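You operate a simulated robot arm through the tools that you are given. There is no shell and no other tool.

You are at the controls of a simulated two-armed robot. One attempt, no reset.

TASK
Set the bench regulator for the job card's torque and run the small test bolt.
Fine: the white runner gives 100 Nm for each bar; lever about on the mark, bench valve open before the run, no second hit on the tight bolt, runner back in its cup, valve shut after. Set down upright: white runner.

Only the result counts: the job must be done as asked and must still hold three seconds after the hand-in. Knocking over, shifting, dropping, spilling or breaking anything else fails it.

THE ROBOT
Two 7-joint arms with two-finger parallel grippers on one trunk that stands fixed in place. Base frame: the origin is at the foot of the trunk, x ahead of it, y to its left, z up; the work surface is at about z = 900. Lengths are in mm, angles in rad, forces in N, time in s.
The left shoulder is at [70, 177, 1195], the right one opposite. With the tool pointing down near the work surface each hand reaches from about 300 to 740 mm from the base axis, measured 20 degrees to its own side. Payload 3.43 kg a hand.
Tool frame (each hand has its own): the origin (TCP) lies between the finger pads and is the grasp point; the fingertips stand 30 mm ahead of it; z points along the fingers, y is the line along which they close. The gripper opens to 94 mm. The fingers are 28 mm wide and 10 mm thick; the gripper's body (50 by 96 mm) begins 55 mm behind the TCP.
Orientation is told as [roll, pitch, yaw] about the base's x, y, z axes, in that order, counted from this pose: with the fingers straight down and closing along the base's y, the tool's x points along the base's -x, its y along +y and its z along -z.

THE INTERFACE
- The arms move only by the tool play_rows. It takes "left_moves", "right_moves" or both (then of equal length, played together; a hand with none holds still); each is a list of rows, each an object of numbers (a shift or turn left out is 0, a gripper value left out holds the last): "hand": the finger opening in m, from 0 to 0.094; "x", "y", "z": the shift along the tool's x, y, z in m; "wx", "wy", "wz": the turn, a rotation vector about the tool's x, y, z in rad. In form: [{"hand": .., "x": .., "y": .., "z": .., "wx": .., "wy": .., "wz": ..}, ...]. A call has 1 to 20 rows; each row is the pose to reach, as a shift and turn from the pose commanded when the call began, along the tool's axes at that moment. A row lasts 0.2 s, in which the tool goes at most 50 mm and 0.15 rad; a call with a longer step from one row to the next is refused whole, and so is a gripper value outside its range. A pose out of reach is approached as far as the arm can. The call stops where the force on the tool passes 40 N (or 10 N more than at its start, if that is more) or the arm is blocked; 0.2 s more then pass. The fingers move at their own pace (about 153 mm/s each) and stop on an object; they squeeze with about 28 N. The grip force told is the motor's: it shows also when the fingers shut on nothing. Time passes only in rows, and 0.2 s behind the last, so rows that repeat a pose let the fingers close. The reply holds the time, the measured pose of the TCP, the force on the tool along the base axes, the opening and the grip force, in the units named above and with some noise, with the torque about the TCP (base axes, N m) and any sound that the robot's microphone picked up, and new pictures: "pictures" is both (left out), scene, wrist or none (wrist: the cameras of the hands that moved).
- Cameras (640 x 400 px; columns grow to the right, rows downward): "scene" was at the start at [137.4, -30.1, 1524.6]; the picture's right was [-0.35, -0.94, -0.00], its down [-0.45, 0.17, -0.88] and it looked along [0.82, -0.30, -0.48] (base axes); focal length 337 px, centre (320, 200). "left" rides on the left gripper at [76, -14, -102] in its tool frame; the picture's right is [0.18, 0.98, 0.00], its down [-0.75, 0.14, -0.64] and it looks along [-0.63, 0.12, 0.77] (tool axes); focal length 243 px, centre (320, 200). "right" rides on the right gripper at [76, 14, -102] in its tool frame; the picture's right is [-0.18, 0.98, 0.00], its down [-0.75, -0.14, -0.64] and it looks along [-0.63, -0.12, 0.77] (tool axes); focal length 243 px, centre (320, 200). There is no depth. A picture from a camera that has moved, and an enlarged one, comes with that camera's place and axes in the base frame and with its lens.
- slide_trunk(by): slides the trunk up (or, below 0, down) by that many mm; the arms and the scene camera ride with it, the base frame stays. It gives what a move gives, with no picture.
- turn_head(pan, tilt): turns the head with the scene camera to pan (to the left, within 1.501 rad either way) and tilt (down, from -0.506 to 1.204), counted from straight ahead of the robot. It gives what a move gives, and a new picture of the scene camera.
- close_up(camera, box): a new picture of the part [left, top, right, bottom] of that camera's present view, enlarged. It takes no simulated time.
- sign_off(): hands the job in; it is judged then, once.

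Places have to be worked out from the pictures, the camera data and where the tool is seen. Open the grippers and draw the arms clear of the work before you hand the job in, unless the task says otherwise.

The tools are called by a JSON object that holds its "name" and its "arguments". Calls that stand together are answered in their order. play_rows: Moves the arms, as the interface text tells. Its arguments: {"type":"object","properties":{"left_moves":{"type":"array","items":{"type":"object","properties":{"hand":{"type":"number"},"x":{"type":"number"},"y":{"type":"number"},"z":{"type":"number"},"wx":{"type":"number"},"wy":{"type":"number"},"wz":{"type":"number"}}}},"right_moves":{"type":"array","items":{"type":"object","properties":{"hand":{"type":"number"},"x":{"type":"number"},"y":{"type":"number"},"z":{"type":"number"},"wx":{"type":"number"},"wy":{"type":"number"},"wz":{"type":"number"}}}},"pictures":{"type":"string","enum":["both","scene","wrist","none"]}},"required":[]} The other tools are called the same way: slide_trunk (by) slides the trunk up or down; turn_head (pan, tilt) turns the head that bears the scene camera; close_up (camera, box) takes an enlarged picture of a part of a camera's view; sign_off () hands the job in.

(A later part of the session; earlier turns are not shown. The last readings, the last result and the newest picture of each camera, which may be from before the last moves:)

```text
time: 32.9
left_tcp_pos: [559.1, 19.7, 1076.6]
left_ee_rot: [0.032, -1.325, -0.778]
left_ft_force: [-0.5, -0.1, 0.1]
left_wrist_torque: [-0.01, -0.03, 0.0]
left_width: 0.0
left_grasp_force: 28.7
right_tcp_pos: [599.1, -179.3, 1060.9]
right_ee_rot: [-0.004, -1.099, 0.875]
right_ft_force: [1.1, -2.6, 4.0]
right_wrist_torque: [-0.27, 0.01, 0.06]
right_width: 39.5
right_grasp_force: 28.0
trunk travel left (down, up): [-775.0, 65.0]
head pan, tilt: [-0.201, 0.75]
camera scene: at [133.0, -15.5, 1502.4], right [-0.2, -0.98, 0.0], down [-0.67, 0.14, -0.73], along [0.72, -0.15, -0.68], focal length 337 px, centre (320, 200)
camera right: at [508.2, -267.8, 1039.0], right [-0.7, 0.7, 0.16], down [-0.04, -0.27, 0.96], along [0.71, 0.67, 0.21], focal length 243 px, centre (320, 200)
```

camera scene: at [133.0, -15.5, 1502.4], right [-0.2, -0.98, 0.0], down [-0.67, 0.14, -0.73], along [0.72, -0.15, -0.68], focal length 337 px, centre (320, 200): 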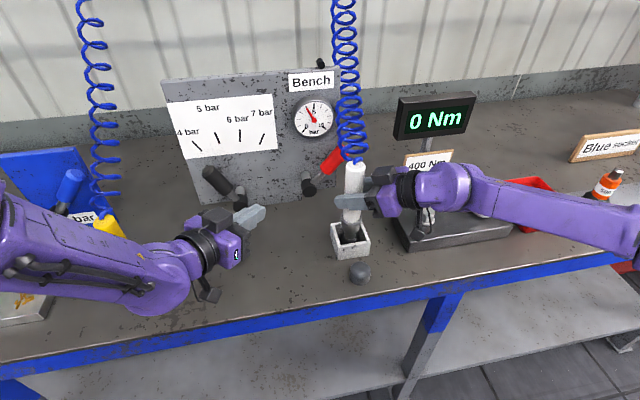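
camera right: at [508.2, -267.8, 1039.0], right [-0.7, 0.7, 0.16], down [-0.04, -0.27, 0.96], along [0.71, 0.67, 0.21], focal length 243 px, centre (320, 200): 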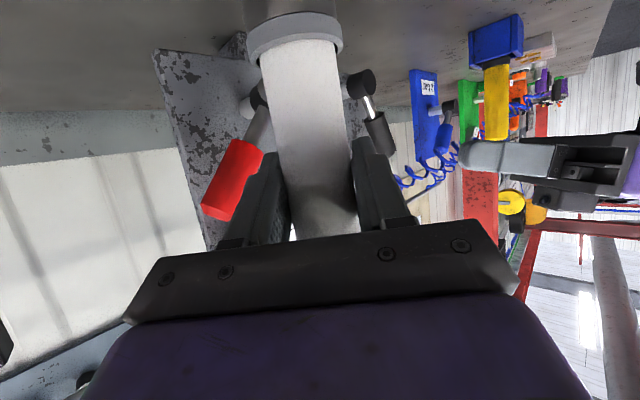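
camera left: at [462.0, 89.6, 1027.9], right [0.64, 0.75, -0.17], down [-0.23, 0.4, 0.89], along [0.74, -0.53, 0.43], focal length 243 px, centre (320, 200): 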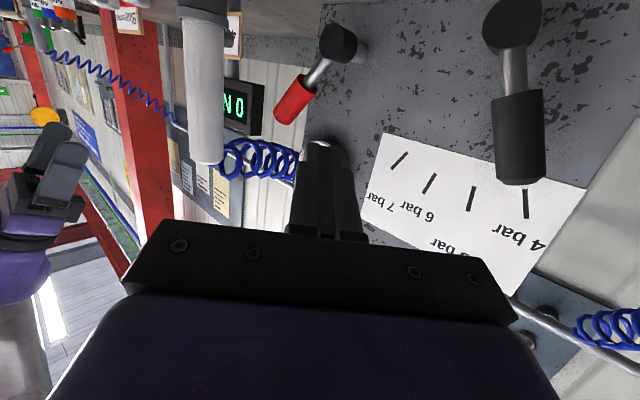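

The grip is firm at 39.5 mm. I'll lift the runner straight up 90 mm out of its cup and read the load.

{"name": "play_rows", "arguments": {"right_moves": [{"x": -0.0134, "z": -0.0068}, {"x": -0.0267, "z": -0.0136}, {"x": -0.0401, "z": -0.0205}, {"x": -0.0535, "z": -0.0273}, {"x": -0.0668, "z": -0.0341}, {"x": -0.0802, "z": -0.0409}]}}

{"name": "close_up", "arguments": {"camera": "scene", "box": [310, 100, 450, 290]}}

```text
time: 34.3
left_tcp_pos: [560.5, 19.9, 1075.4]
left_ee_rot: [0.025, -1.326, -0.775]
left_ft_force: [-0.4, -0.2, -0.1]
left_wrist_torque: [-0.03, 0.01, -0.05]
left_width: 0.1
left_grasp_force: 28.3
right_tcp_pos: [600.8, -178.8, 1147.2]
right_ee_rot: [0.002, -1.095, 0.873]
right_ft_force: [0.7, -0.5, -9.1]
right_wrist_torque: [0.03, -0.02, 0.01]
right_width: 39.6
right_grasp_force: 28.3
trunk travel left (down, up): [-775.0, 65.0]
head pan, tilt: [-0.201, 0.75]
camera scene: at [134.6, -15.1, 1502.1], right [-0.2, -0.98, 0.0], down [-0.67, 0.14, -0.73], along [0.72, -0.15, -0.68], focal length 337 px, centre (320, 200)
camera right: at [509.7, -266.8, 1126.2], right [-0.7, 0.7, 0.16], down [-0.04, -0.27, 0.96], along [0.71, 0.67, 0.21], focal length 243 px, centre (320, 200)
```

scene: 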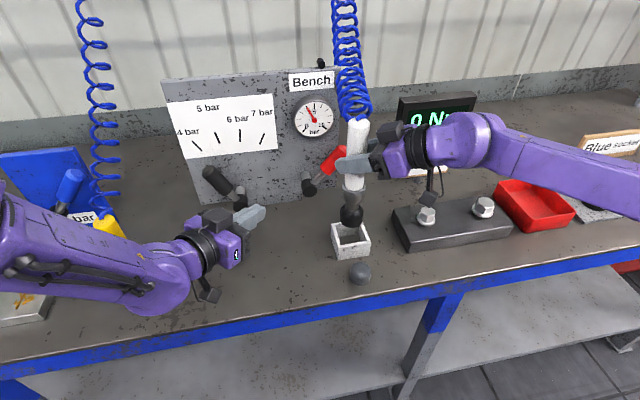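
right: 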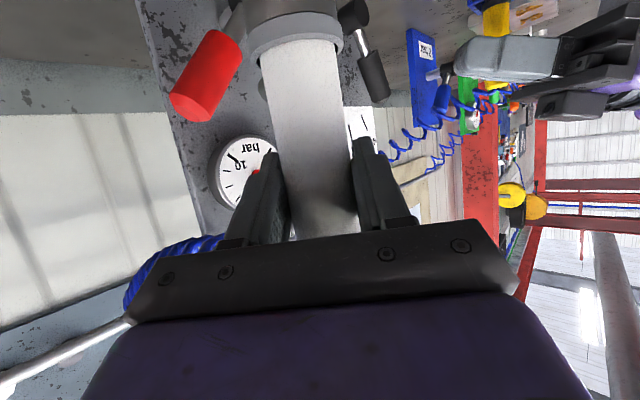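

```text
2.11 times, centred on (380, 195) of scene
camera zoom: at [134.6, -15.1, 1502.1], right [-0.2, -0.98, 0.0], down [-0.67, 0.14, -0.73], along [0.72, -0.15, -0.68], focal length 710 px, centre (194, 210)
```

zoom: 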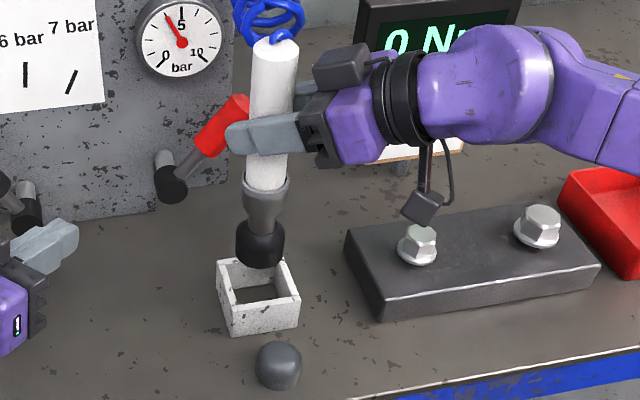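

The runner hangs vertical (about 9 N) with its socket bottom about 158 mm below the TCP. My bolt estimate needs refining, since the block looks about 50 mm tall, so the bolt head is higher than I first thought. I'll zoom in on the bolts and raise the left hand to a side-viewing pose.

{"name": "close_up", "arguments": {"camera": "scene", "box": [385, 175, 525, 260]}}

{"name": "play_rows", "arguments": {"left_moves": [{"wy": 0.1}, {"x": -0.005, "z": -0.01, "wy": 0.2}, {"x": -0.01, "z": -0.02, "wy": 0.3}, {"x": -0.01, "z": -0.03, "wy": 0.4}]}}

```text
4.57 times, centred on (455, 218) of scene
camera zoom: at [134.6, -15.1, 1502.1], right [-0.2, -0.98, 0.0], down [-0.67, 0.14, -0.73], along [0.72, -0.15, -0.68], focal length 1542 px, centre (-297, 120)
```

zoom: 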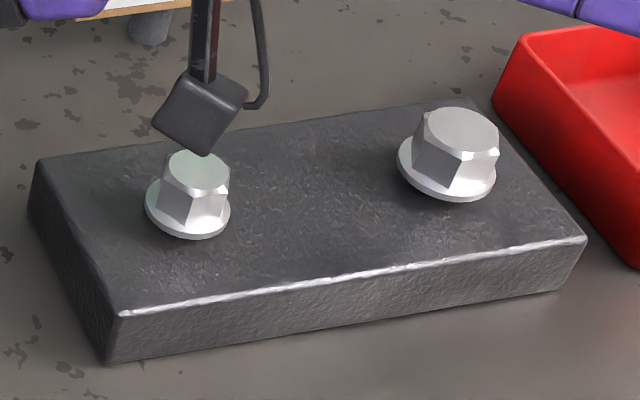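

```text
time: 35.3
left_tcp_pos: [540.6, 38.4, 1093.6]
left_ee_rot: [0.007, -0.924, -0.757]
left_ft_force: [-0.6, -0.5, 0.1]
left_wrist_torque: [0.0, -0.02, 0.0]
left_width: 0.1
left_grasp_force: 27.8
right_tcp_pos: [601.2, -178.7, 1148.0]
right_ee_rot: [-0.003, -1.097, 0.874]
right_ft_force: [-0.1, -0.7, -8.9]
right_wrist_torque: [0.01, -0.01, -0.04]
right_width: 39.4
right_grasp_force: 28.5
trunk travel left (down, up): [-775.0, 65.0]
head pan, tilt: [-0.201, 0.75]
camera scene: at [134.6, -14.5, 1502.2], right [-0.2, -0.98, 0.0], down [-0.67, 0.14, -0.73], along [0.72, -0.15, -0.68], focal length 337 px, centre (320, 200)
camera left: at [435.3, 114.6, 1094.6], right [0.59, 0.8, -0.14], down [0.05, 0.14, 0.99], along [0.81, -0.59, 0.04], focal length 243 px, centre (320, 200)
```

scene: 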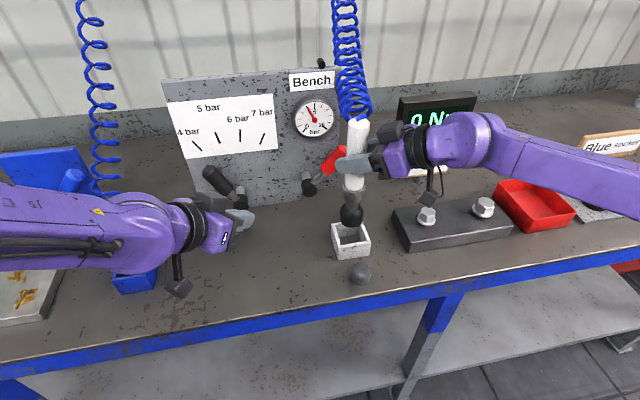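
left: 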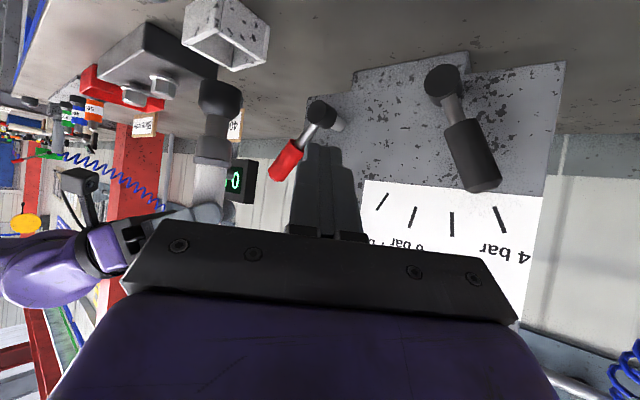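

From the block edges (x 556–661, top z≈940) and the head and flange, the small bolt's axis comes out at (608, -357) with its top at z≈971. I'll zoom in on the runner's socket from both cameras to find its axis and bottom relative to the hand.

{"name": "close_up", "arguments": {"camera": "scene", "box": [310, 100, 410, 270]}}

{"name": "close_up", "arguments": {"camera": "left", "box": [80, 0, 300, 220]}}

```text
2.35 times, centred on (360, 185) of scene
camera zoom: at [134.6, -14.5, 1502.2], right [-0.2, -0.98, 0.0], down [-0.67, 0.14, -0.73], along [0.72, -0.15, -0.68], focal length 794 px, centre (226, 235)
```

zoom: 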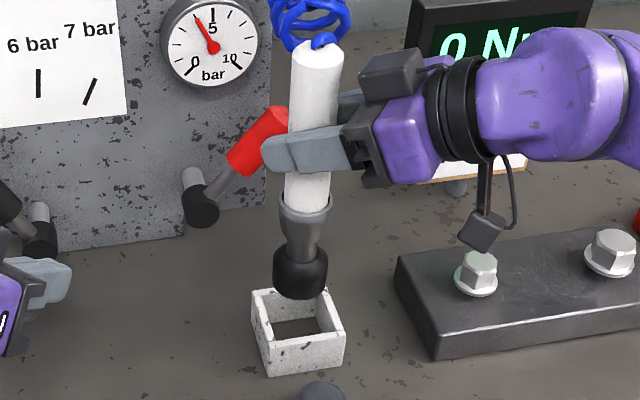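

```text
1.82 times, centred on (190, 110) of left
camera zoom: at [435.3, 114.6, 1094.6], right [0.59, 0.8, -0.14], down [0.05, 0.14, 0.99], along [0.81, -0.59, 0.04], focal length 441 px, centre (556, 364)
```

zoom: 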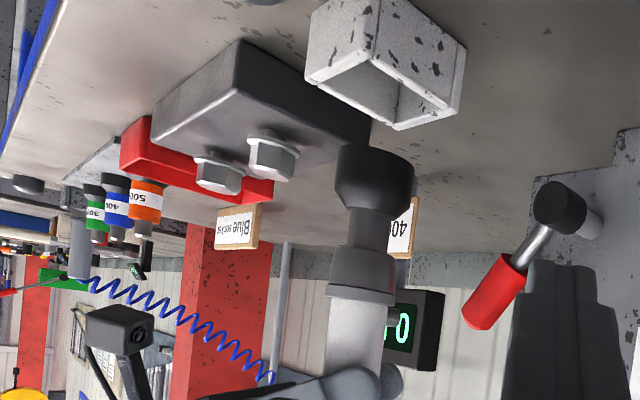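

Vision and the hand readout put the bolt about 173–178 mm to the right of the runner's present spot. I'll raise slightly and carry the runner over to (603, -352) with the socket about 40 mm above the bolt, then align using both cameras at the same distance.

{"name": "play_rows", "arguments": {"right_moves": [{"x": -0.024, "z": -0.0123}, {"x": -0.0155, "y": -0.016, "z": -0.029}, {"x": -0.0069, "y": -0.0321, "z": -0.0458}, {"x": 0.0016, "y": -0.0481, "z": -0.0625}, {"x": 0.0102, "y": -0.0642, "z": -0.0793}, {"x": 0.0187, "y": -0.0802, "z": -0.096}, {"x": 0.0273, "y": -0.0963, "z": -0.1128}, {"x": 0.0358, "y": -0.1123, "z": -0.1295}, {"x": 0.0358, "y": -0.1123, "z": -0.1295}]}}

{"name": "close_up", "arguments": {"camera": "scene", "box": [370, 80, 510, 250]}}

{"name": "close_up", "arguments": {"camera": "left", "box": [60, 0, 280, 200]}}

```text
time: 37.3
left_tcp_pos: [540.0, 37.4, 1093.2]
left_ee_rot: [0.011, -0.923, -0.757]
left_ft_force: [-0.6, -0.4, -0.6]
left_wrist_torque: [0.0, 0.0, 0.01]
left_width: 0.0
left_grasp_force: 28.5
right_tcp_pos: [602.4, -351.8, 1175.1]
right_ee_rot: [-0.001, -1.097, 0.874]
right_ft_force: [-0.4, -0.1, -8.6]
right_wrist_torque: [0.0, 0.02, -0.02]
right_width: 39.5
right_grasp_force: 28.0
trunk travel left (down, up): [-775.0, 65.0]
head pan, tilt: [-0.201, 0.75]
camera scene: at [134.9, -15.5, 1502.1], right [-0.2, -0.98, 0.0], down [-0.67, 0.14, -0.73], along [0.72, -0.15, -0.68], focal length 337 px, centre (320, 200)
camera right: at [511.6, -440.3, 1153.3], right [-0.7, 0.7, 0.16], down [-0.04, -0.27, 0.96], along [0.71, 0.67, 0.21], focal length 243 px, centre (320, 200)
```

scene: 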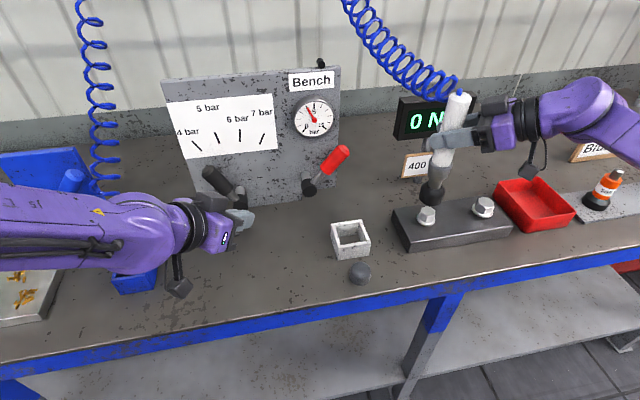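
right: 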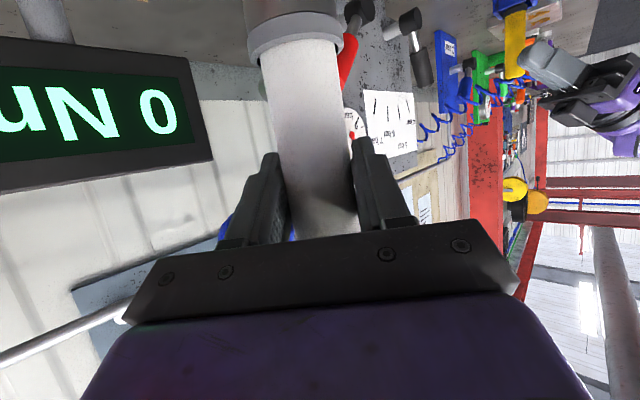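

```text
2.35 times, centred on (440, 165) of scene
camera zoom: at [134.9, -15.5, 1502.1], right [-0.2, -0.98, 0.0], down [-0.67, 0.14, -0.73], along [0.72, -0.15, -0.68], focal length 794 px, centre (38, 282)
```

zoom: 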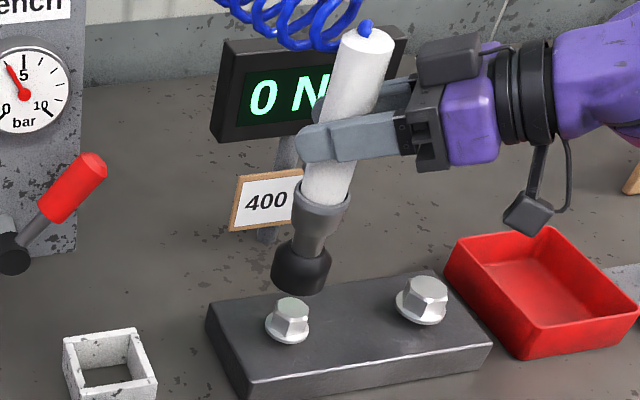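

```text
2.00 times, centred on (170, 100) of left
camera zoom: at [435.7, 113.9, 1094.4], right [0.59, 0.8, -0.14], down [0.05, 0.14, 0.99], along [0.81, -0.59, 0.04], focal length 485 px, centre (620, 400)
```

zoom: 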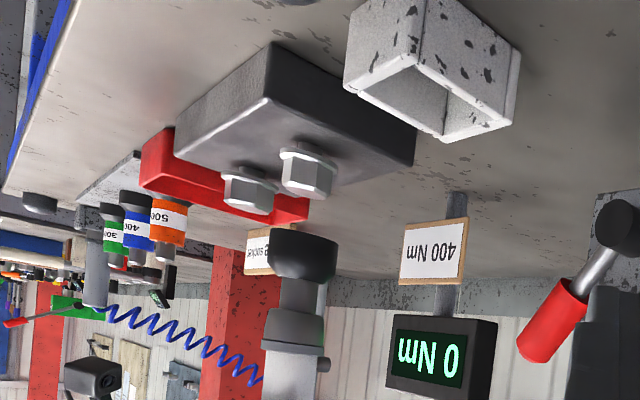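

Both views show the socket nearly above the small bolt, and my rough estimate calls for a few millimetres of correction. I'll take tight zooms to measure it properly.

{"name": "close_up", "arguments": {"camera": "scene", "box": [405, 160, 465, 240]}}

{"name": "close_up", "arguments": {"camera": "left", "box": [170, 50, 270, 190]}}

```text
5.00 times, centred on (435, 200) of scene
camera zoom: at [134.9, -15.5, 1502.1], right [-0.2, -0.98, 0.0], down [-0.67, 0.14, -0.73], along [0.72, -0.15, -0.68], focal length 1687 px, centre (-255, 200)
```

zoom: 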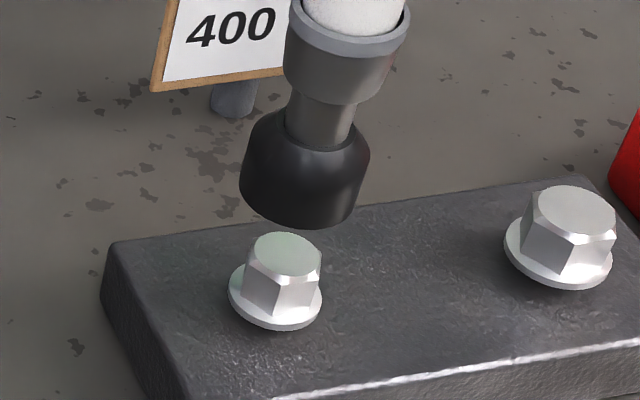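

```text
2.86 times, centred on (220, 120) of left
camera zoom: at [435.7, 113.9, 1094.4], right [0.59, 0.8, -0.14], down [0.05, 0.14, 0.99], along [0.81, -0.59, 0.04], focal length 693 px, centre (606, 429)
```

zoom: 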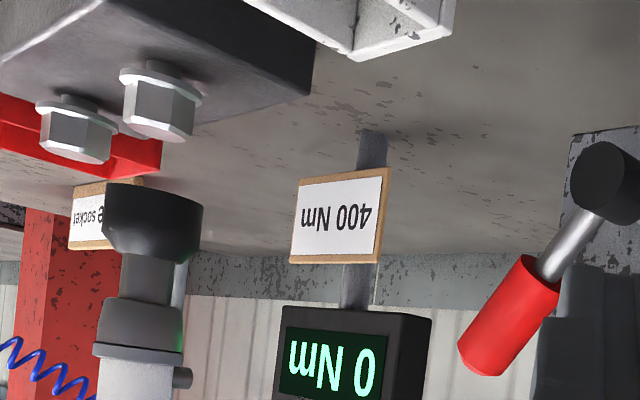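

Tight measurement says the socket needs about (-1, -2) mm. I'll apply that while lowering 33 mm, to roughly 10 mm above the bolt head, and then re-check alignment.

{"name": "play_rows", "arguments": {"right_moves": [{"x": 0.009, "y": -0.0003, "z": 0.003}, {"x": 0.018, "y": -0.0005, "z": 0.007}, {"x": 0.026, "y": -0.0005, "z": 0.011}, {"x": 0.0307, "y": -0.0005, "z": 0.0127}, {"x": 0.0307, "y": -0.0005, "z": 0.0127}], "pictures": "scene"}}

{"name": "close_up", "arguments": {"camera": "scene", "box": [405, 160, 465, 240]}}

{"name": "close_up", "arguments": {"camera": "left", "box": [170, 50, 270, 190]}}

```text
time: 38.5
left_tcp_pos: [540.6, 38.5, 1092.5]
left_ee_rot: [0.01, -0.923, -0.759]
left_ft_force: [-0.7, 0.2, 0.9]
left_wrist_torque: [0.01, -0.01, 0.02]
left_width: 0.1
left_grasp_force: 28.3
right_tcp_pos: [599.8, -354.6, 1141.2]
right_ee_rot: [0.001, -1.098, 0.874]
right_ft_force: [-0.7, -0.1, -9.1]
right_wrist_torque: [0.0, 0.0, -0.01]
right_width: 39.8
right_grasp_force: 27.9
trunk travel left (down, up): [-775.0, 65.0]
head pan, tilt: [-0.201, 0.75]
camera scene: at [134.7, -15.8, 1502.1], right [-0.2, -0.98, 0.0], down [-0.67, 0.14, -0.73], along [0.72, -0.15, -0.68], focal length 337 px, centre (320, 200)
```

scene: 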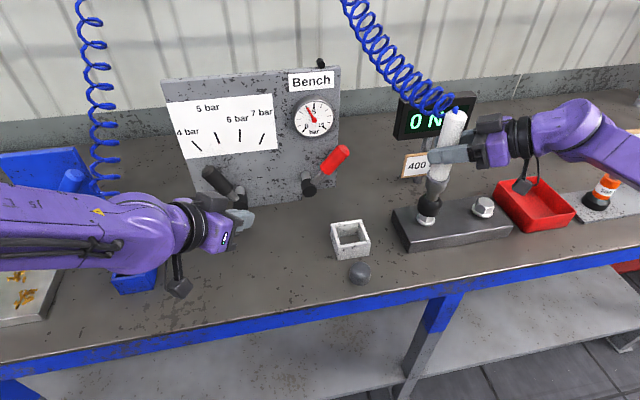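

```text
5.00 times, centred on (435, 200) of scene
camera zoom: at [134.7, -15.8, 1502.1], right [-0.2, -0.98, 0.0], down [-0.67, 0.14, -0.73], along [0.72, -0.15, -0.68], focal length 1687 px, centre (-255, 200)
```

zoom: 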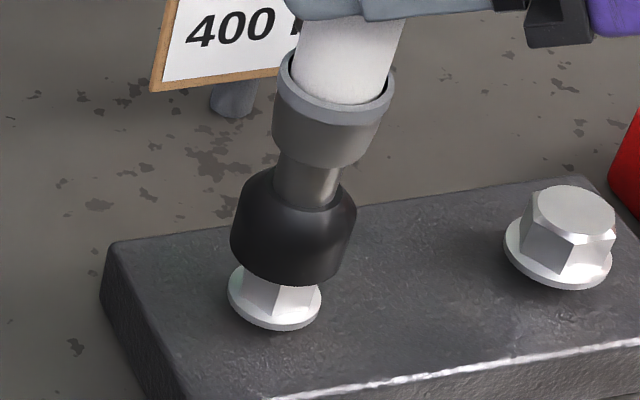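

```text
2.86 times, centred on (220, 120) of left
camera zoom: at [435.6, 113.7, 1094.5], right [0.59, 0.8, -0.14], down [0.05, 0.14, 0.99], along [0.81, -0.59, 0.04], focal length 693 px, centre (606, 429)
```

zoom: 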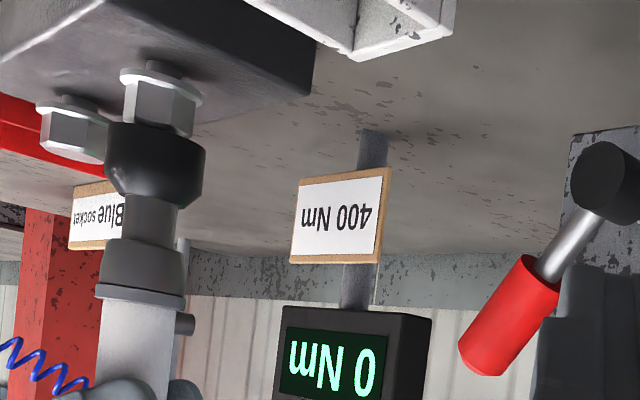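

The socket is now just above the head in both views. I'll zoom further to measure the remaining offset before lowering onto the bolt.

{"name": "close_up", "arguments": {"camera": "scene", "box": [410, 185, 450, 230]}}

{"name": "close_up", "arguments": {"camera": "left", "box": [195, 60, 255, 150]}}

```text
8.89 times, centred on (430, 208) of scene
camera zoom: at [134.7, -15.8, 1502.1], right [-0.2, -0.98, 0.0], down [-0.67, 0.14, -0.73], along [0.72, -0.15, -0.68], focal length 2998 px, centre (-658, 133)
```

zoom: 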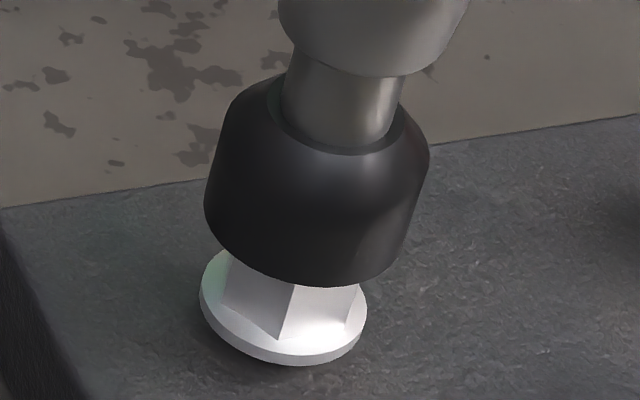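

```text
4.44 times, centred on (225, 105) of left
camera zoom: at [435.6, 113.7, 1094.5], right [0.59, 0.8, -0.14], down [0.05, 0.14, 0.99], along [0.81, -0.59, 0.04], focal length 1078 px, centre (742, 622)
```

zoom: 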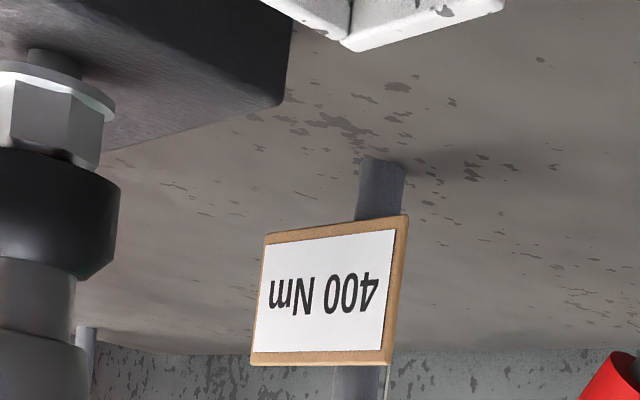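

In the scene view the socket axis is within about 0.6 mm of the bolt's. I need the left view recentred to measure the other direction.

{"name": "close_up", "arguments": {"camera": "left", "box": [185, 60, 265, 110]}}

{"name": "close_up", "arguments": {"camera": "left", "box": [130, 60, 210, 150]}}

```text
8.00 times, centred on (225, 85) of left
camera zoom: at [435.6, 113.7, 1094.5], right [0.59, 0.8, -0.14], down [0.05, 0.14, 0.99], along [0.81, -0.59, 0.04], focal length 1941 px, centre (1080, 1120)
```

zoom: 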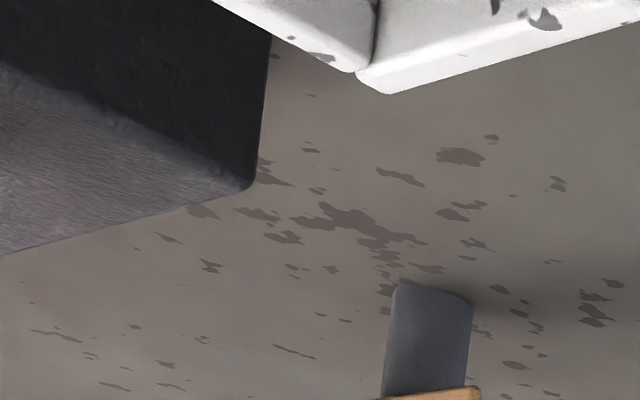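

```text
4.44 times, centred on (170, 105) of left
camera zoom: at [435.6, 113.7, 1094.5], right [0.59, 0.8, -0.14], down [0.05, 0.14, 0.99], along [0.81, -0.59, 0.04], focal length 1078 px, centre (987, 622)
```

zoom: 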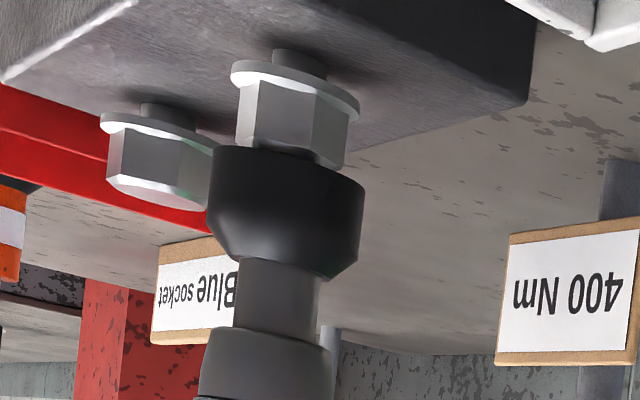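

Residual offset is about 3 mm in x and under 1 mm in y. I'll apply that small correction and lower gently 20 mm, so the socket starts over the head, watching the force.

{"name": "play_rows", "arguments": {"right_moves": [{"x": 0.0006, "y": 0.0022, "z": -0.0011}, {"x": 0.0051, "y": 0.0022, "z": 0.0012}, {"x": 0.0095, "y": 0.0022, "z": 0.0034}, {"x": 0.014, "y": 0.0022, "z": 0.0057}, {"x": 0.0184, "y": 0.0022, "z": 0.008}], "pictures": "scene"}}

{"name": "close_up", "arguments": {"camera": "scene", "box": [380, 90, 500, 240]}}

{"name": "close_up", "arguments": {"camera": "left", "box": [130, 60, 210, 150]}}

```text
time: 39.7
left_tcp_pos: [540.7, 36.7, 1092.8]
left_ee_rot: [0.011, -0.923, -0.757]
left_ft_force: [-0.1, -0.6, -0.1]
left_wrist_torque: [0.0, -0.01, 0.01]
left_width: 0.2
left_grasp_force: 28.0
right_tcp_pos: [599.6, -354.7, 1121.3]
right_ee_rot: [0.002, -1.098, 0.871]
right_ft_force: [0.4, 0.1, -9.4]
right_wrist_torque: [0.02, 0.02, 0.01]
right_width: 39.6
right_grasp_force: 27.8
trunk travel left (down, up): [-775.0, 65.0]
head pan, tilt: [-0.201, 0.75]
camera scene: at [135.0, -16.1, 1502.1], right [-0.2, -0.98, 0.0], down [-0.67, 0.14, -0.73], along [0.72, -0.15, -0.68], focal length 337 px, centre (320, 200)
```

scene: 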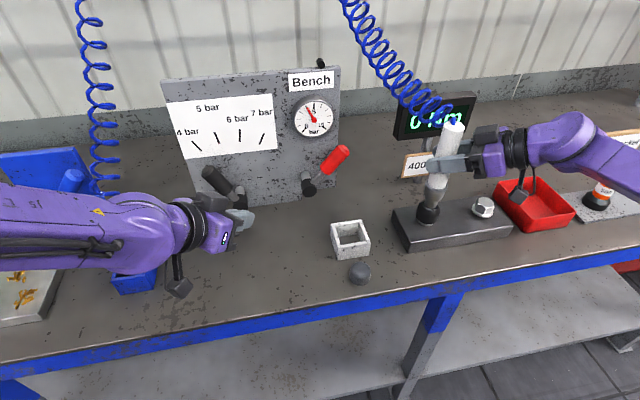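

```text
2.67 times, centred on (440, 165) of scene
camera zoom: at [135.0, -16.1, 1502.1], right [-0.2, -0.98, 0.0], down [-0.67, 0.14, -0.73], along [0.72, -0.15, -0.68], focal length 900 px, centre (0, 293)
```

zoom: 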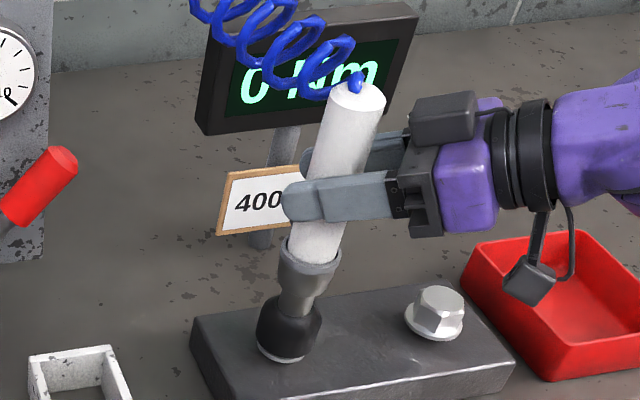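

```text
4.44 times, centred on (170, 105) of left
camera zoom: at [435.8, 113.5, 1094.5], right [0.59, 0.8, -0.14], down [0.05, 0.14, 0.99], along [0.81, -0.59, 0.04], focal length 1078 px, centre (987, 622)
```

zoom: 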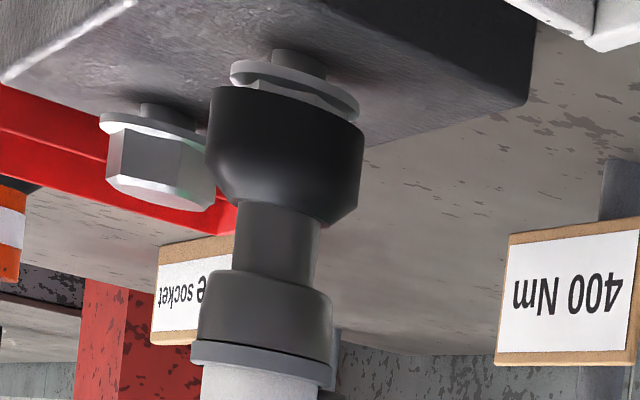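

The socket has slid over the hex head with no added force, and the display still shows 0 Nm. I'll continue lowering in small steps until it seats.

{"name": "play_rows", "arguments": {"right_moves": [{"x": 0.0022, "z": 0.0011}, {"x": 0.0045, "z": 0.0023}, {"x": 0.0067, "z": 0.0034}, {"x": 0.0089, "z": 0.0045}, {"x": 0.0107, "z": 0.0055}], "pictures": "scene"}}

{"name": "close_up", "arguments": {"camera": "scene", "box": [380, 90, 500, 240]}}

{"name": "close_up", "arguments": {"camera": "left", "box": [130, 60, 210, 150]}}

```text
time: 40.9
left_tcp_pos: [537.5, 39.2, 1096.2]
left_ee_rot: [0.013, -0.928, -0.761]
left_ft_force: [0.2, 0.5, 0.4]
left_wrist_torque: [0.0, 0.0, -0.01]
left_width: 0.0
left_grasp_force: 28.3
right_tcp_pos: [595.8, -354.2, 1114.6]
right_ee_rot: [-0.02, -1.104, 0.888]
right_ft_force: [6.5, -7.9, 27.4]
right_wrist_torque: [-0.96, -0.63, 0.03]
right_width: 39.6
right_grasp_force: 28.1
trunk travel left (down, up): [-775.0, 65.0]
head pan, tilt: [-0.201, 0.75]
camera scene: at [130.1, -14.1, 1502.9], right [-0.2, -0.98, 0.0], down [-0.67, 0.14, -0.73], along [0.72, -0.15, -0.68], focal length 337 px, centre (320, 200)
```

scene: 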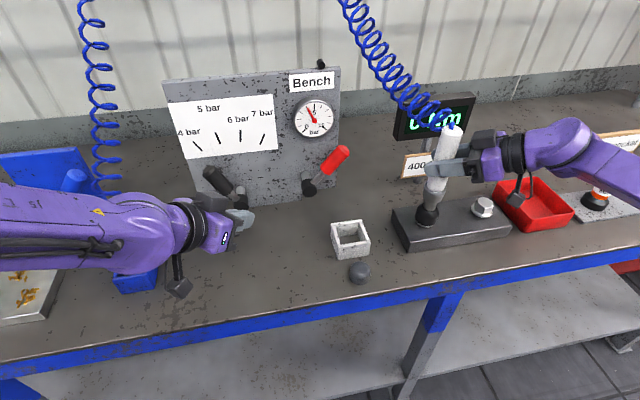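

```text
2.67 times, centred on (440, 165) of scene
camera zoom: at [130.1, -14.1, 1502.9], right [-0.2, -0.98, 0.0], down [-0.67, 0.14, -0.73], along [0.72, -0.15, -0.68], focal length 900 px, centre (0, 293)
```

zoom: 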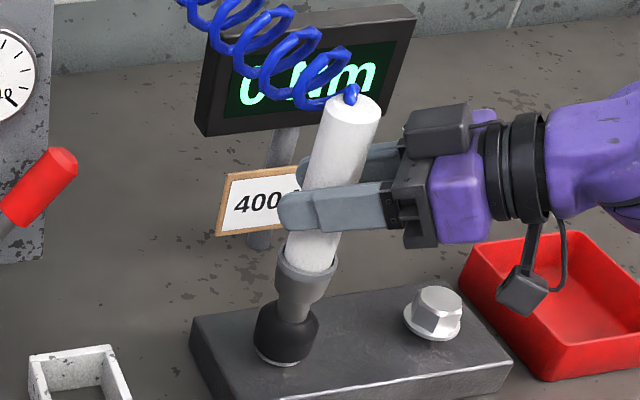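

```text
4.44 times, centred on (170, 105) of left
camera zoom: at [432.4, 114.8, 1096.1], right [0.59, 0.8, -0.14], down [0.05, 0.14, 0.99], along [0.81, -0.59, 0.05], focal length 1078 px, centre (987, 622)
```

zoom: 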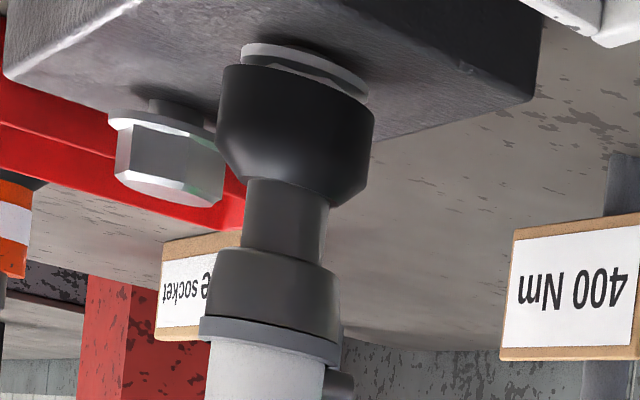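

The socket has seated: the tool reads about 27 N upward (about 37 N of push) and no sound yet. I'll read the display from the left camera and look at the trigger stub before doing anything else.

{"name": "close_up", "arguments": {"camera": "left", "box": [150, 60, 290, 220]}}

{"name": "close_up", "arguments": {"camera": "scene", "box": [385, 80, 485, 160]}}

{"name": "close_up", "arguments": {"camera": "right", "box": [0, 0, 640, 240]}}

```text
2.50 times, centred on (220, 140) of left
camera zoom: at [432.4, 114.8, 1096.1], right [0.59, 0.8, -0.14], down [0.05, 0.14, 0.99], along [0.81, -0.59, 0.05], focal length 606 px, centre (570, 350)
```

zoom: 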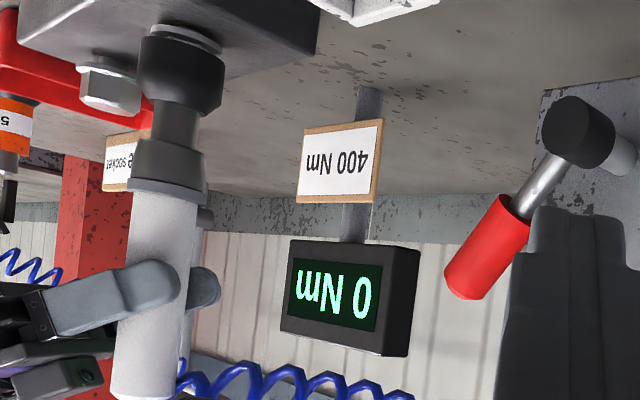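

```text
5.00 times, centred on (435, 120) of scene
camera zoom: at [130.1, -14.1, 1502.9], right [-0.2, -0.98, 0.0], down [-0.67, 0.14, -0.73], along [0.72, -0.15, -0.68], focal length 1687 px, centre (-255, 600)
```

zoom: 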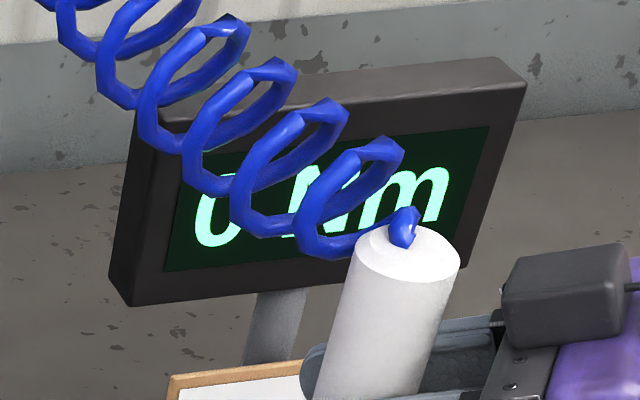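

```text
1.00 times, centred on (320, 120) of right (not enlarged: the box is as wide or as high as the picture)
camera zoom: at [505.6, -441.6, 1093.4], right [-0.7, 0.7, 0.16], down [-0.05, -0.26, 0.96], along [0.71, 0.67, 0.22], focal length 243 px, centre (320, 280)
```

zoom: 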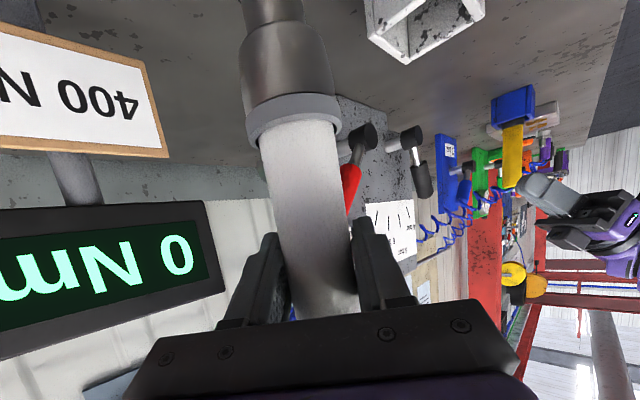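

The display still shows 0 Nm with the socket seated. I'll simply hold this light press for about a second to see whether the runner starts under load, without moving anything.

{"name": "play_rows", "arguments": {"right_moves": [{"x": 0.0}, {"x": 0.0}, {"x": 0.0}, {"x": 0.0}, {"x": 0.0}], "pictures": "scene"}}

{"name": "close_up", "arguments": {"camera": "left", "box": [150, 60, 290, 220]}}

```text
time: 42.1
left_tcp_pos: [538.4, 38.3, 1093.3]
left_ee_rot: [0.013, -0.925, -0.761]
left_ft_force: [0.2, -0.2, 0.1]
left_wrist_torque: [0.0, 0.01, -0.03]
left_width: 0.3
left_grasp_force: 28.1
right_tcp_pos: [596.6, -353.0, 1110.4]
right_ee_rot: [0.002, -1.096, 0.871]
right_ft_force: [5.1, -1.7, 9.1]
right_wrist_torque: [-0.21, -0.51, 0.0]
right_width: 39.6
right_grasp_force: 27.9
trunk travel left (down, up): [-775.0, 65.0]
head pan, tilt: [-0.201, 0.75]
camera scene: at [132.7, -14.7, 1502.2], right [-0.2, -0.98, 0.0], down [-0.67, 0.14, -0.73], along [0.72, -0.15, -0.68], focal length 337 px, centre (320, 200)
```

scene: 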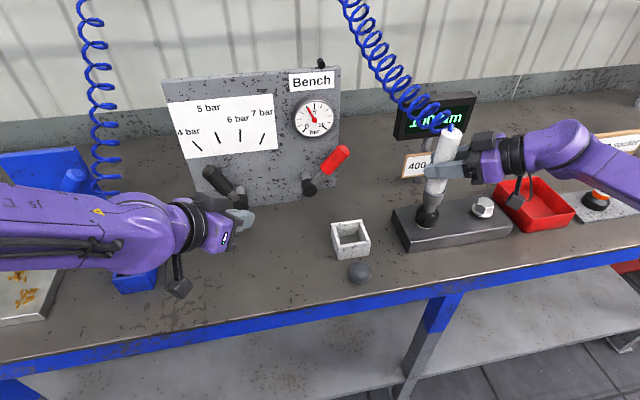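

```text
2.50 times, centred on (220, 140) of left
camera zoom: at [434.1, 114.5, 1094.9], right [0.59, 0.8, -0.14], down [0.05, 0.14, 0.99], along [0.81, -0.59, 0.04], focal length 606 px, centre (570, 350)
```

zoom: 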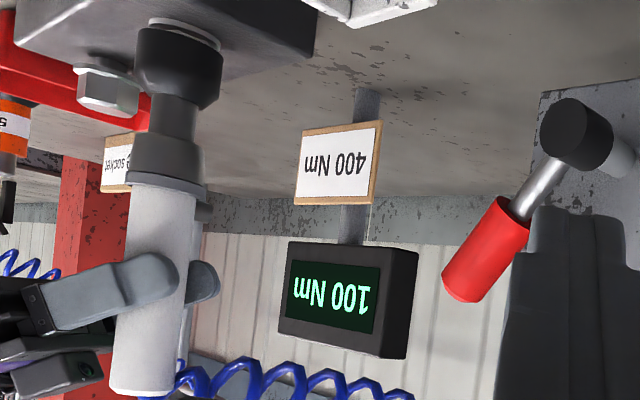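

The display now reads 100 Nm: the runner has started and is ramping under the press. I'll keep holding the same pose and watch it climb.

{"name": "play_rows", "arguments": {"right_moves": [{"x": 0.0005}, {"x": 0.0005}, {"x": 0.0005}, {"x": 0.0005}], "pictures": "scene"}}

{"name": "close_up", "arguments": {"camera": "left", "box": [150, 60, 290, 220]}}

```text
time: 43.1
left_tcp_pos: [538.1, 37.9, 1094.4]
left_ee_rot: [0.012, -0.926, -0.76]
left_ft_force: [-0.6, -0.2, 0.2]
left_wrist_torque: [0.03, 0.06, 0.02]
left_width: 0.0
left_grasp_force: 27.3
right_tcp_pos: [596.6, -353.2, 1109.7]
right_ee_rot: [-0.002, -1.097, 0.875]
right_ft_force: [0.8, 0.3, 3.8]
right_wrist_torque: [0.02, -0.07, 0.05]
right_width: 39.5
right_grasp_force: 27.7
trunk travel left (down, up): [-775.0, 65.0]
head pan, tilt: [-0.201, 0.75]
camera scene: at [132.9, -14.7, 1502.3], right [-0.2, -0.98, 0.0], down [-0.67, 0.14, -0.73], along [0.72, -0.15, -0.68], focal length 337 px, centre (320, 200)
```

scene: 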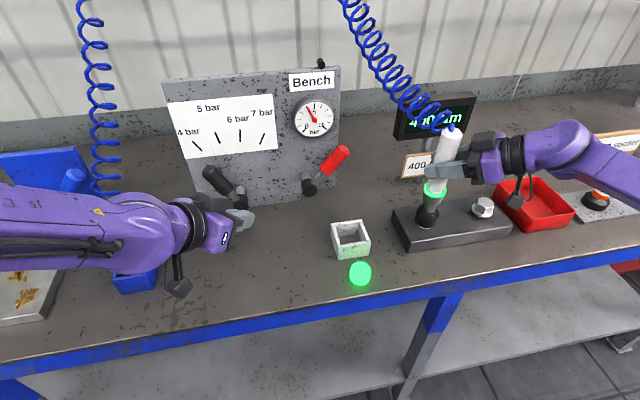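

```text
2.50 times, centred on (220, 140) of left
camera zoom: at [434.3, 114.4, 1095.0], right [0.59, 0.8, -0.14], down [0.05, 0.14, 0.99], along [0.81, -0.59, 0.04], focal length 606 px, centre (570, 350)
```

zoom: 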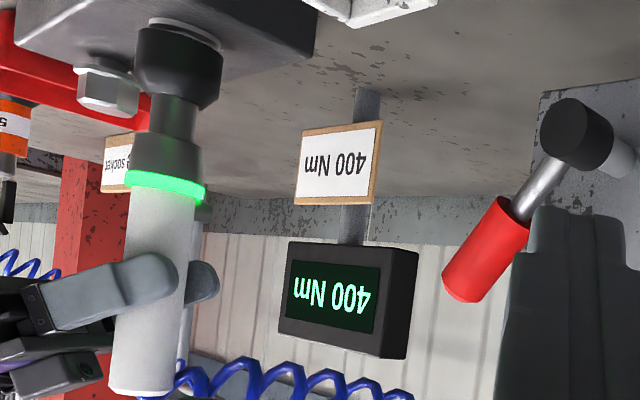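

400 Nm on the display, and the ring and bench lamp are green: the bolt is done. I'll lift the runner straight up off the bolt right away so it isn't hit again.

{"name": "play_rows", "arguments": {"right_moves": [{"x": -0.0134, "z": -0.0068}, {"x": -0.0267, "z": -0.0136}, {"x": -0.0401, "z": -0.0205}, {"x": -0.0535, "z": -0.0273}, {"x": -0.0579, "z": -0.0295}], "pictures": "scene"}}

{"name": "close_up", "arguments": {"camera": "left", "box": [150, 60, 290, 220]}}

{"name": "close_up", "arguments": {"camera": "scene", "box": [310, 80, 500, 290]}}

```text
time: 44.3
left_tcp_pos: [540.2, 37.1, 1091.8]
left_ee_rot: [0.011, -0.925, -0.76]
left_ft_force: [1.1, 0.1, -0.1]
left_wrist_torque: [0.0, 0.03, 0.0]
left_width: 0.2
left_grasp_force: 28.3
right_tcp_pos: [597.8, -355.0, 1173.0]
right_ee_rot: [-0.002, -1.097, 0.875]
right_ft_force: [-0.8, 0.0, -8.4]
right_wrist_torque: [0.0, 0.05, 0.0]
right_width: 39.6
right_grasp_force: 27.7
trunk travel left (down, up): [-775.0, 65.0]
head pan, tilt: [-0.201, 0.75]
camera scene: at [134.5, -15.8, 1502.2], right [-0.2, -0.98, 0.0], down [-0.67, 0.14, -0.73], along [0.72, -0.15, -0.68], focal length 337 px, centre (320, 200)
```

scene: 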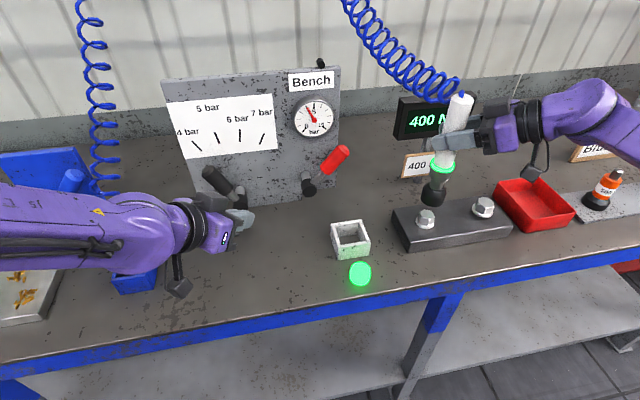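

```text
2.50 times, centred on (220, 140) of left
camera zoom: at [435.4, 113.7, 1094.6], right [0.59, 0.8, -0.14], down [0.05, 0.14, 0.99], along [0.81, -0.59, 0.04], focal length 606 px, centre (570, 350)
```

zoom: 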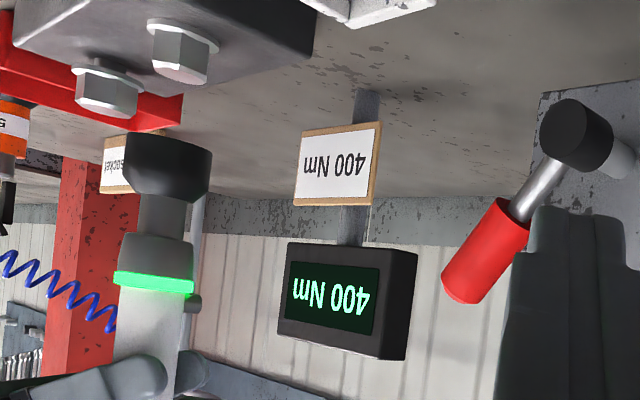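

```text
1.90 times, centred on (405, 185) of scene
camera zoom: at [134.5, -15.8, 1502.2], right [-0.2, -0.98, 0.0], down [-0.67, 0.14, -0.73], along [0.72, -0.15, -0.68], focal length 642 px, centre (158, 229)
```

zoom: 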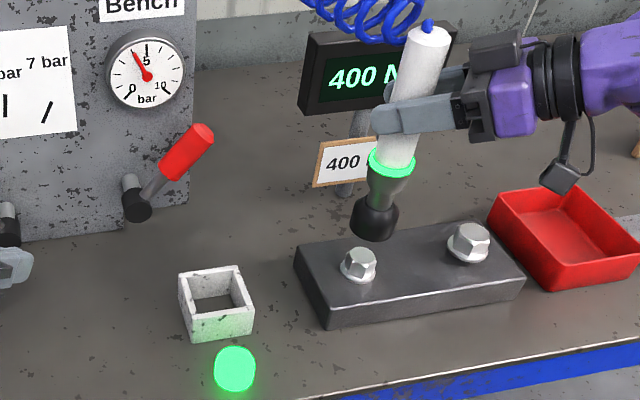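

The bolt shows 400 Nm, and the runner is free of it. I'll carry the runner back over its cup, to the same x-y where I picked it up (600, -179).

{"name": "play_rows", "arguments": {"right_moves": [{"x": -0.0095, "y": 0.0159, "z": 0.017}, {"x": -0.0191, "y": 0.0318, "z": 0.034}, {"x": -0.0286, "y": 0.0477, "z": 0.051}, {"x": -0.0381, "y": 0.0636, "z": 0.068}, {"x": -0.0476, "y": 0.0795, "z": 0.085}, {"x": -0.0572, "y": 0.0954, "z": 0.102}, {"x": -0.0667, "y": 0.1113, "z": 0.119}, {"x": -0.0667, "y": 0.1113, "z": 0.119}], "pictures": "scene"}}

{"name": "close_up", "arguments": {"camera": "scene", "box": [310, 100, 410, 270]}}

{"name": "close_up", "arguments": {"camera": "left", "box": [140, 0, 300, 180]}}

```text
time: 46.1
left_tcp_pos: [539.8, 37.2, 1093.1]
left_ee_rot: [0.01, -0.922, -0.76]
left_ft_force: [-0.7, 0.4, 0.4]
left_wrist_torque: [-0.01, 0.03, -0.01]
left_width: 0.0
left_grasp_force: 28.5
right_tcp_pos: [600.7, -180.5, 1178.2]
right_ee_rot: [0.0, -1.098, 0.874]
right_ft_force: [0.0, -0.7, -9.6]
right_wrist_torque: [-0.02, 0.03, -0.05]
right_width: 39.3
right_grasp_force: 27.7
trunk travel left (down, up): [-775.0, 65.0]
head pan, tilt: [-0.201, 0.75]
camera scene: at [134.7, -16.2, 1502.1], right [-0.2, -0.98, 0.0], down [-0.67, 0.14, -0.73], along [0.72, -0.15, -0.68], focal length 337 px, centre (320, 200)
```

scene: 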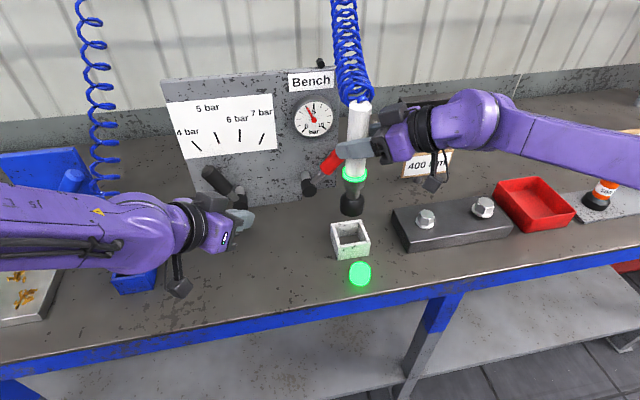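

```text
2.35 times, centred on (360, 185) of scene
camera zoom: at [134.7, -16.2, 1502.1], right [-0.2, -0.98, 0.0], down [-0.67, 0.14, -0.73], along [0.72, -0.15, -0.68], focal length 794 px, centre (226, 235)
```

zoom: 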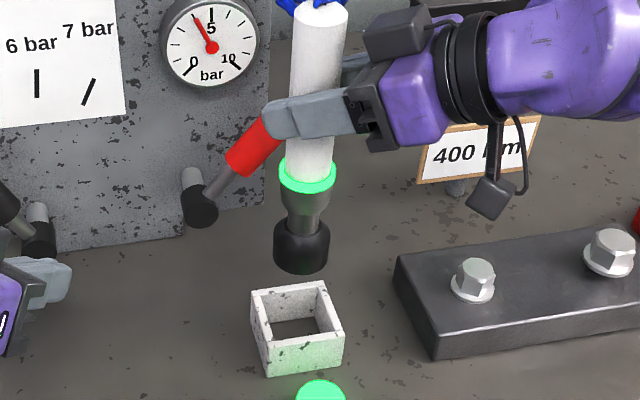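

```text
2.22 times, centred on (220, 90) of left
camera zoom: at [435.5, 113.4, 1094.6], right [0.59, 0.8, -0.14], down [0.05, 0.14, 0.99], along [0.81, -0.59, 0.04], focal length 539 px, centre (542, 444)
```

zoom: 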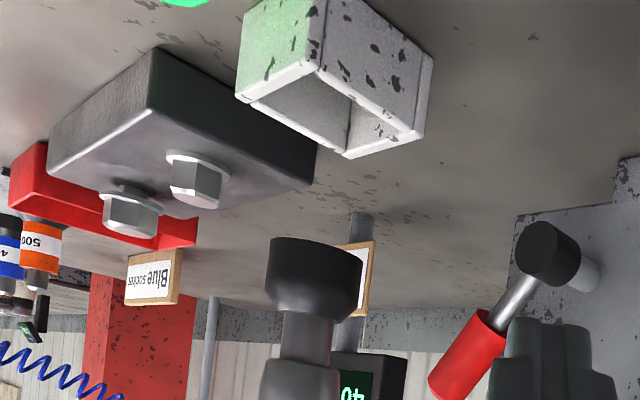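

The socket lines up with the cup centre in both views. I'll lower the runner 106 mm, most of the way into the cup, and check the load.

{"name": "play_rows", "arguments": {"right_moves": [{"x": 0.0157, "z": 0.0081}, {"x": 0.0314, "z": 0.0161}, {"x": 0.0472, "z": 0.0242}, {"x": 0.0629, "z": 0.0323}, {"x": 0.0786, "z": 0.0403}, {"x": 0.0943, "z": 0.0484}, {"x": 0.0943, "z": 0.0484}], "pictures": "scene"}}

{"name": "close_up", "arguments": {"camera": "scene", "box": [310, 130, 410, 290]}}

{"name": "close_up", "arguments": {"camera": "left", "box": [140, 0, 300, 180]}}

```text
time: 47.7
left_tcp_pos: [540.6, 37.6, 1093.4]
left_ee_rot: [0.01, -0.924, -0.758]
left_ft_force: [-0.3, 0.2, -0.2]
left_wrist_torque: [0.0, 0.0, -0.01]
left_width: 0.2
left_grasp_force: 27.7
right_tcp_pos: [600.0, -177.4, 1074.5]
right_ee_rot: [-0.003, -1.099, 0.874]
right_ft_force: [0.2, -0.2, -8.3]
right_wrist_torque: [-0.01, -0.02, 0.0]
right_width: 39.5
right_grasp_force: 27.9
trunk travel left (down, up): [-775.0, 65.0]
head pan, tilt: [-0.201, 0.75]
camera scene: at [134.8, -15.6, 1502.1], right [-0.2, -0.98, 0.0], down [-0.67, 0.14, -0.73], along [0.72, -0.15, -0.68], focal length 337 px, centre (320, 200)
```

scene: 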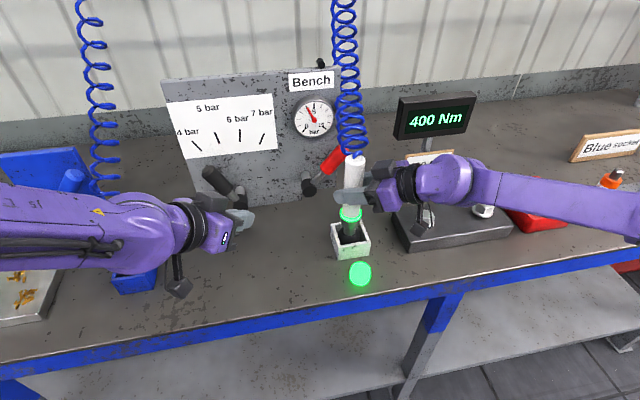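

```text
2.50 times, centred on (360, 210) of scene
camera zoom: at [134.8, -15.6, 1502.1], right [-0.2, -0.98, 0.0], down [-0.67, 0.14, -0.73], along [0.72, -0.15, -0.68], focal length 843 px, centre (220, 175)
```

zoom: 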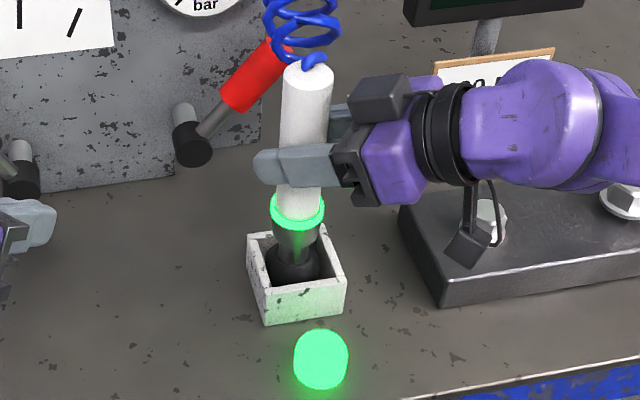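

```text
2.22 times, centred on (220, 90) of left
camera zoom: at [435.6, 113.8, 1094.5], right [0.59, 0.8, -0.14], down [0.05, 0.14, 0.99], along [0.81, -0.59, 0.04], focal length 539 px, centre (542, 444)
```

zoom: 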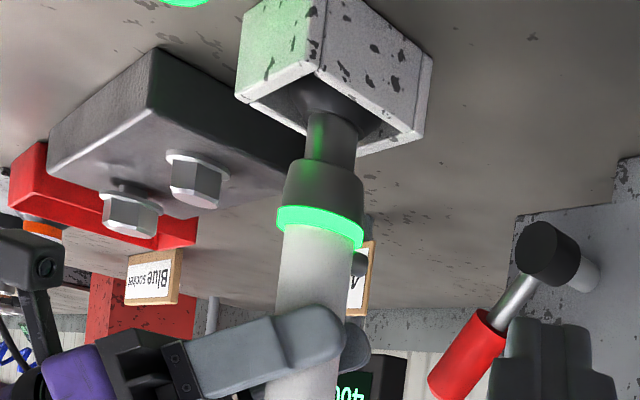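

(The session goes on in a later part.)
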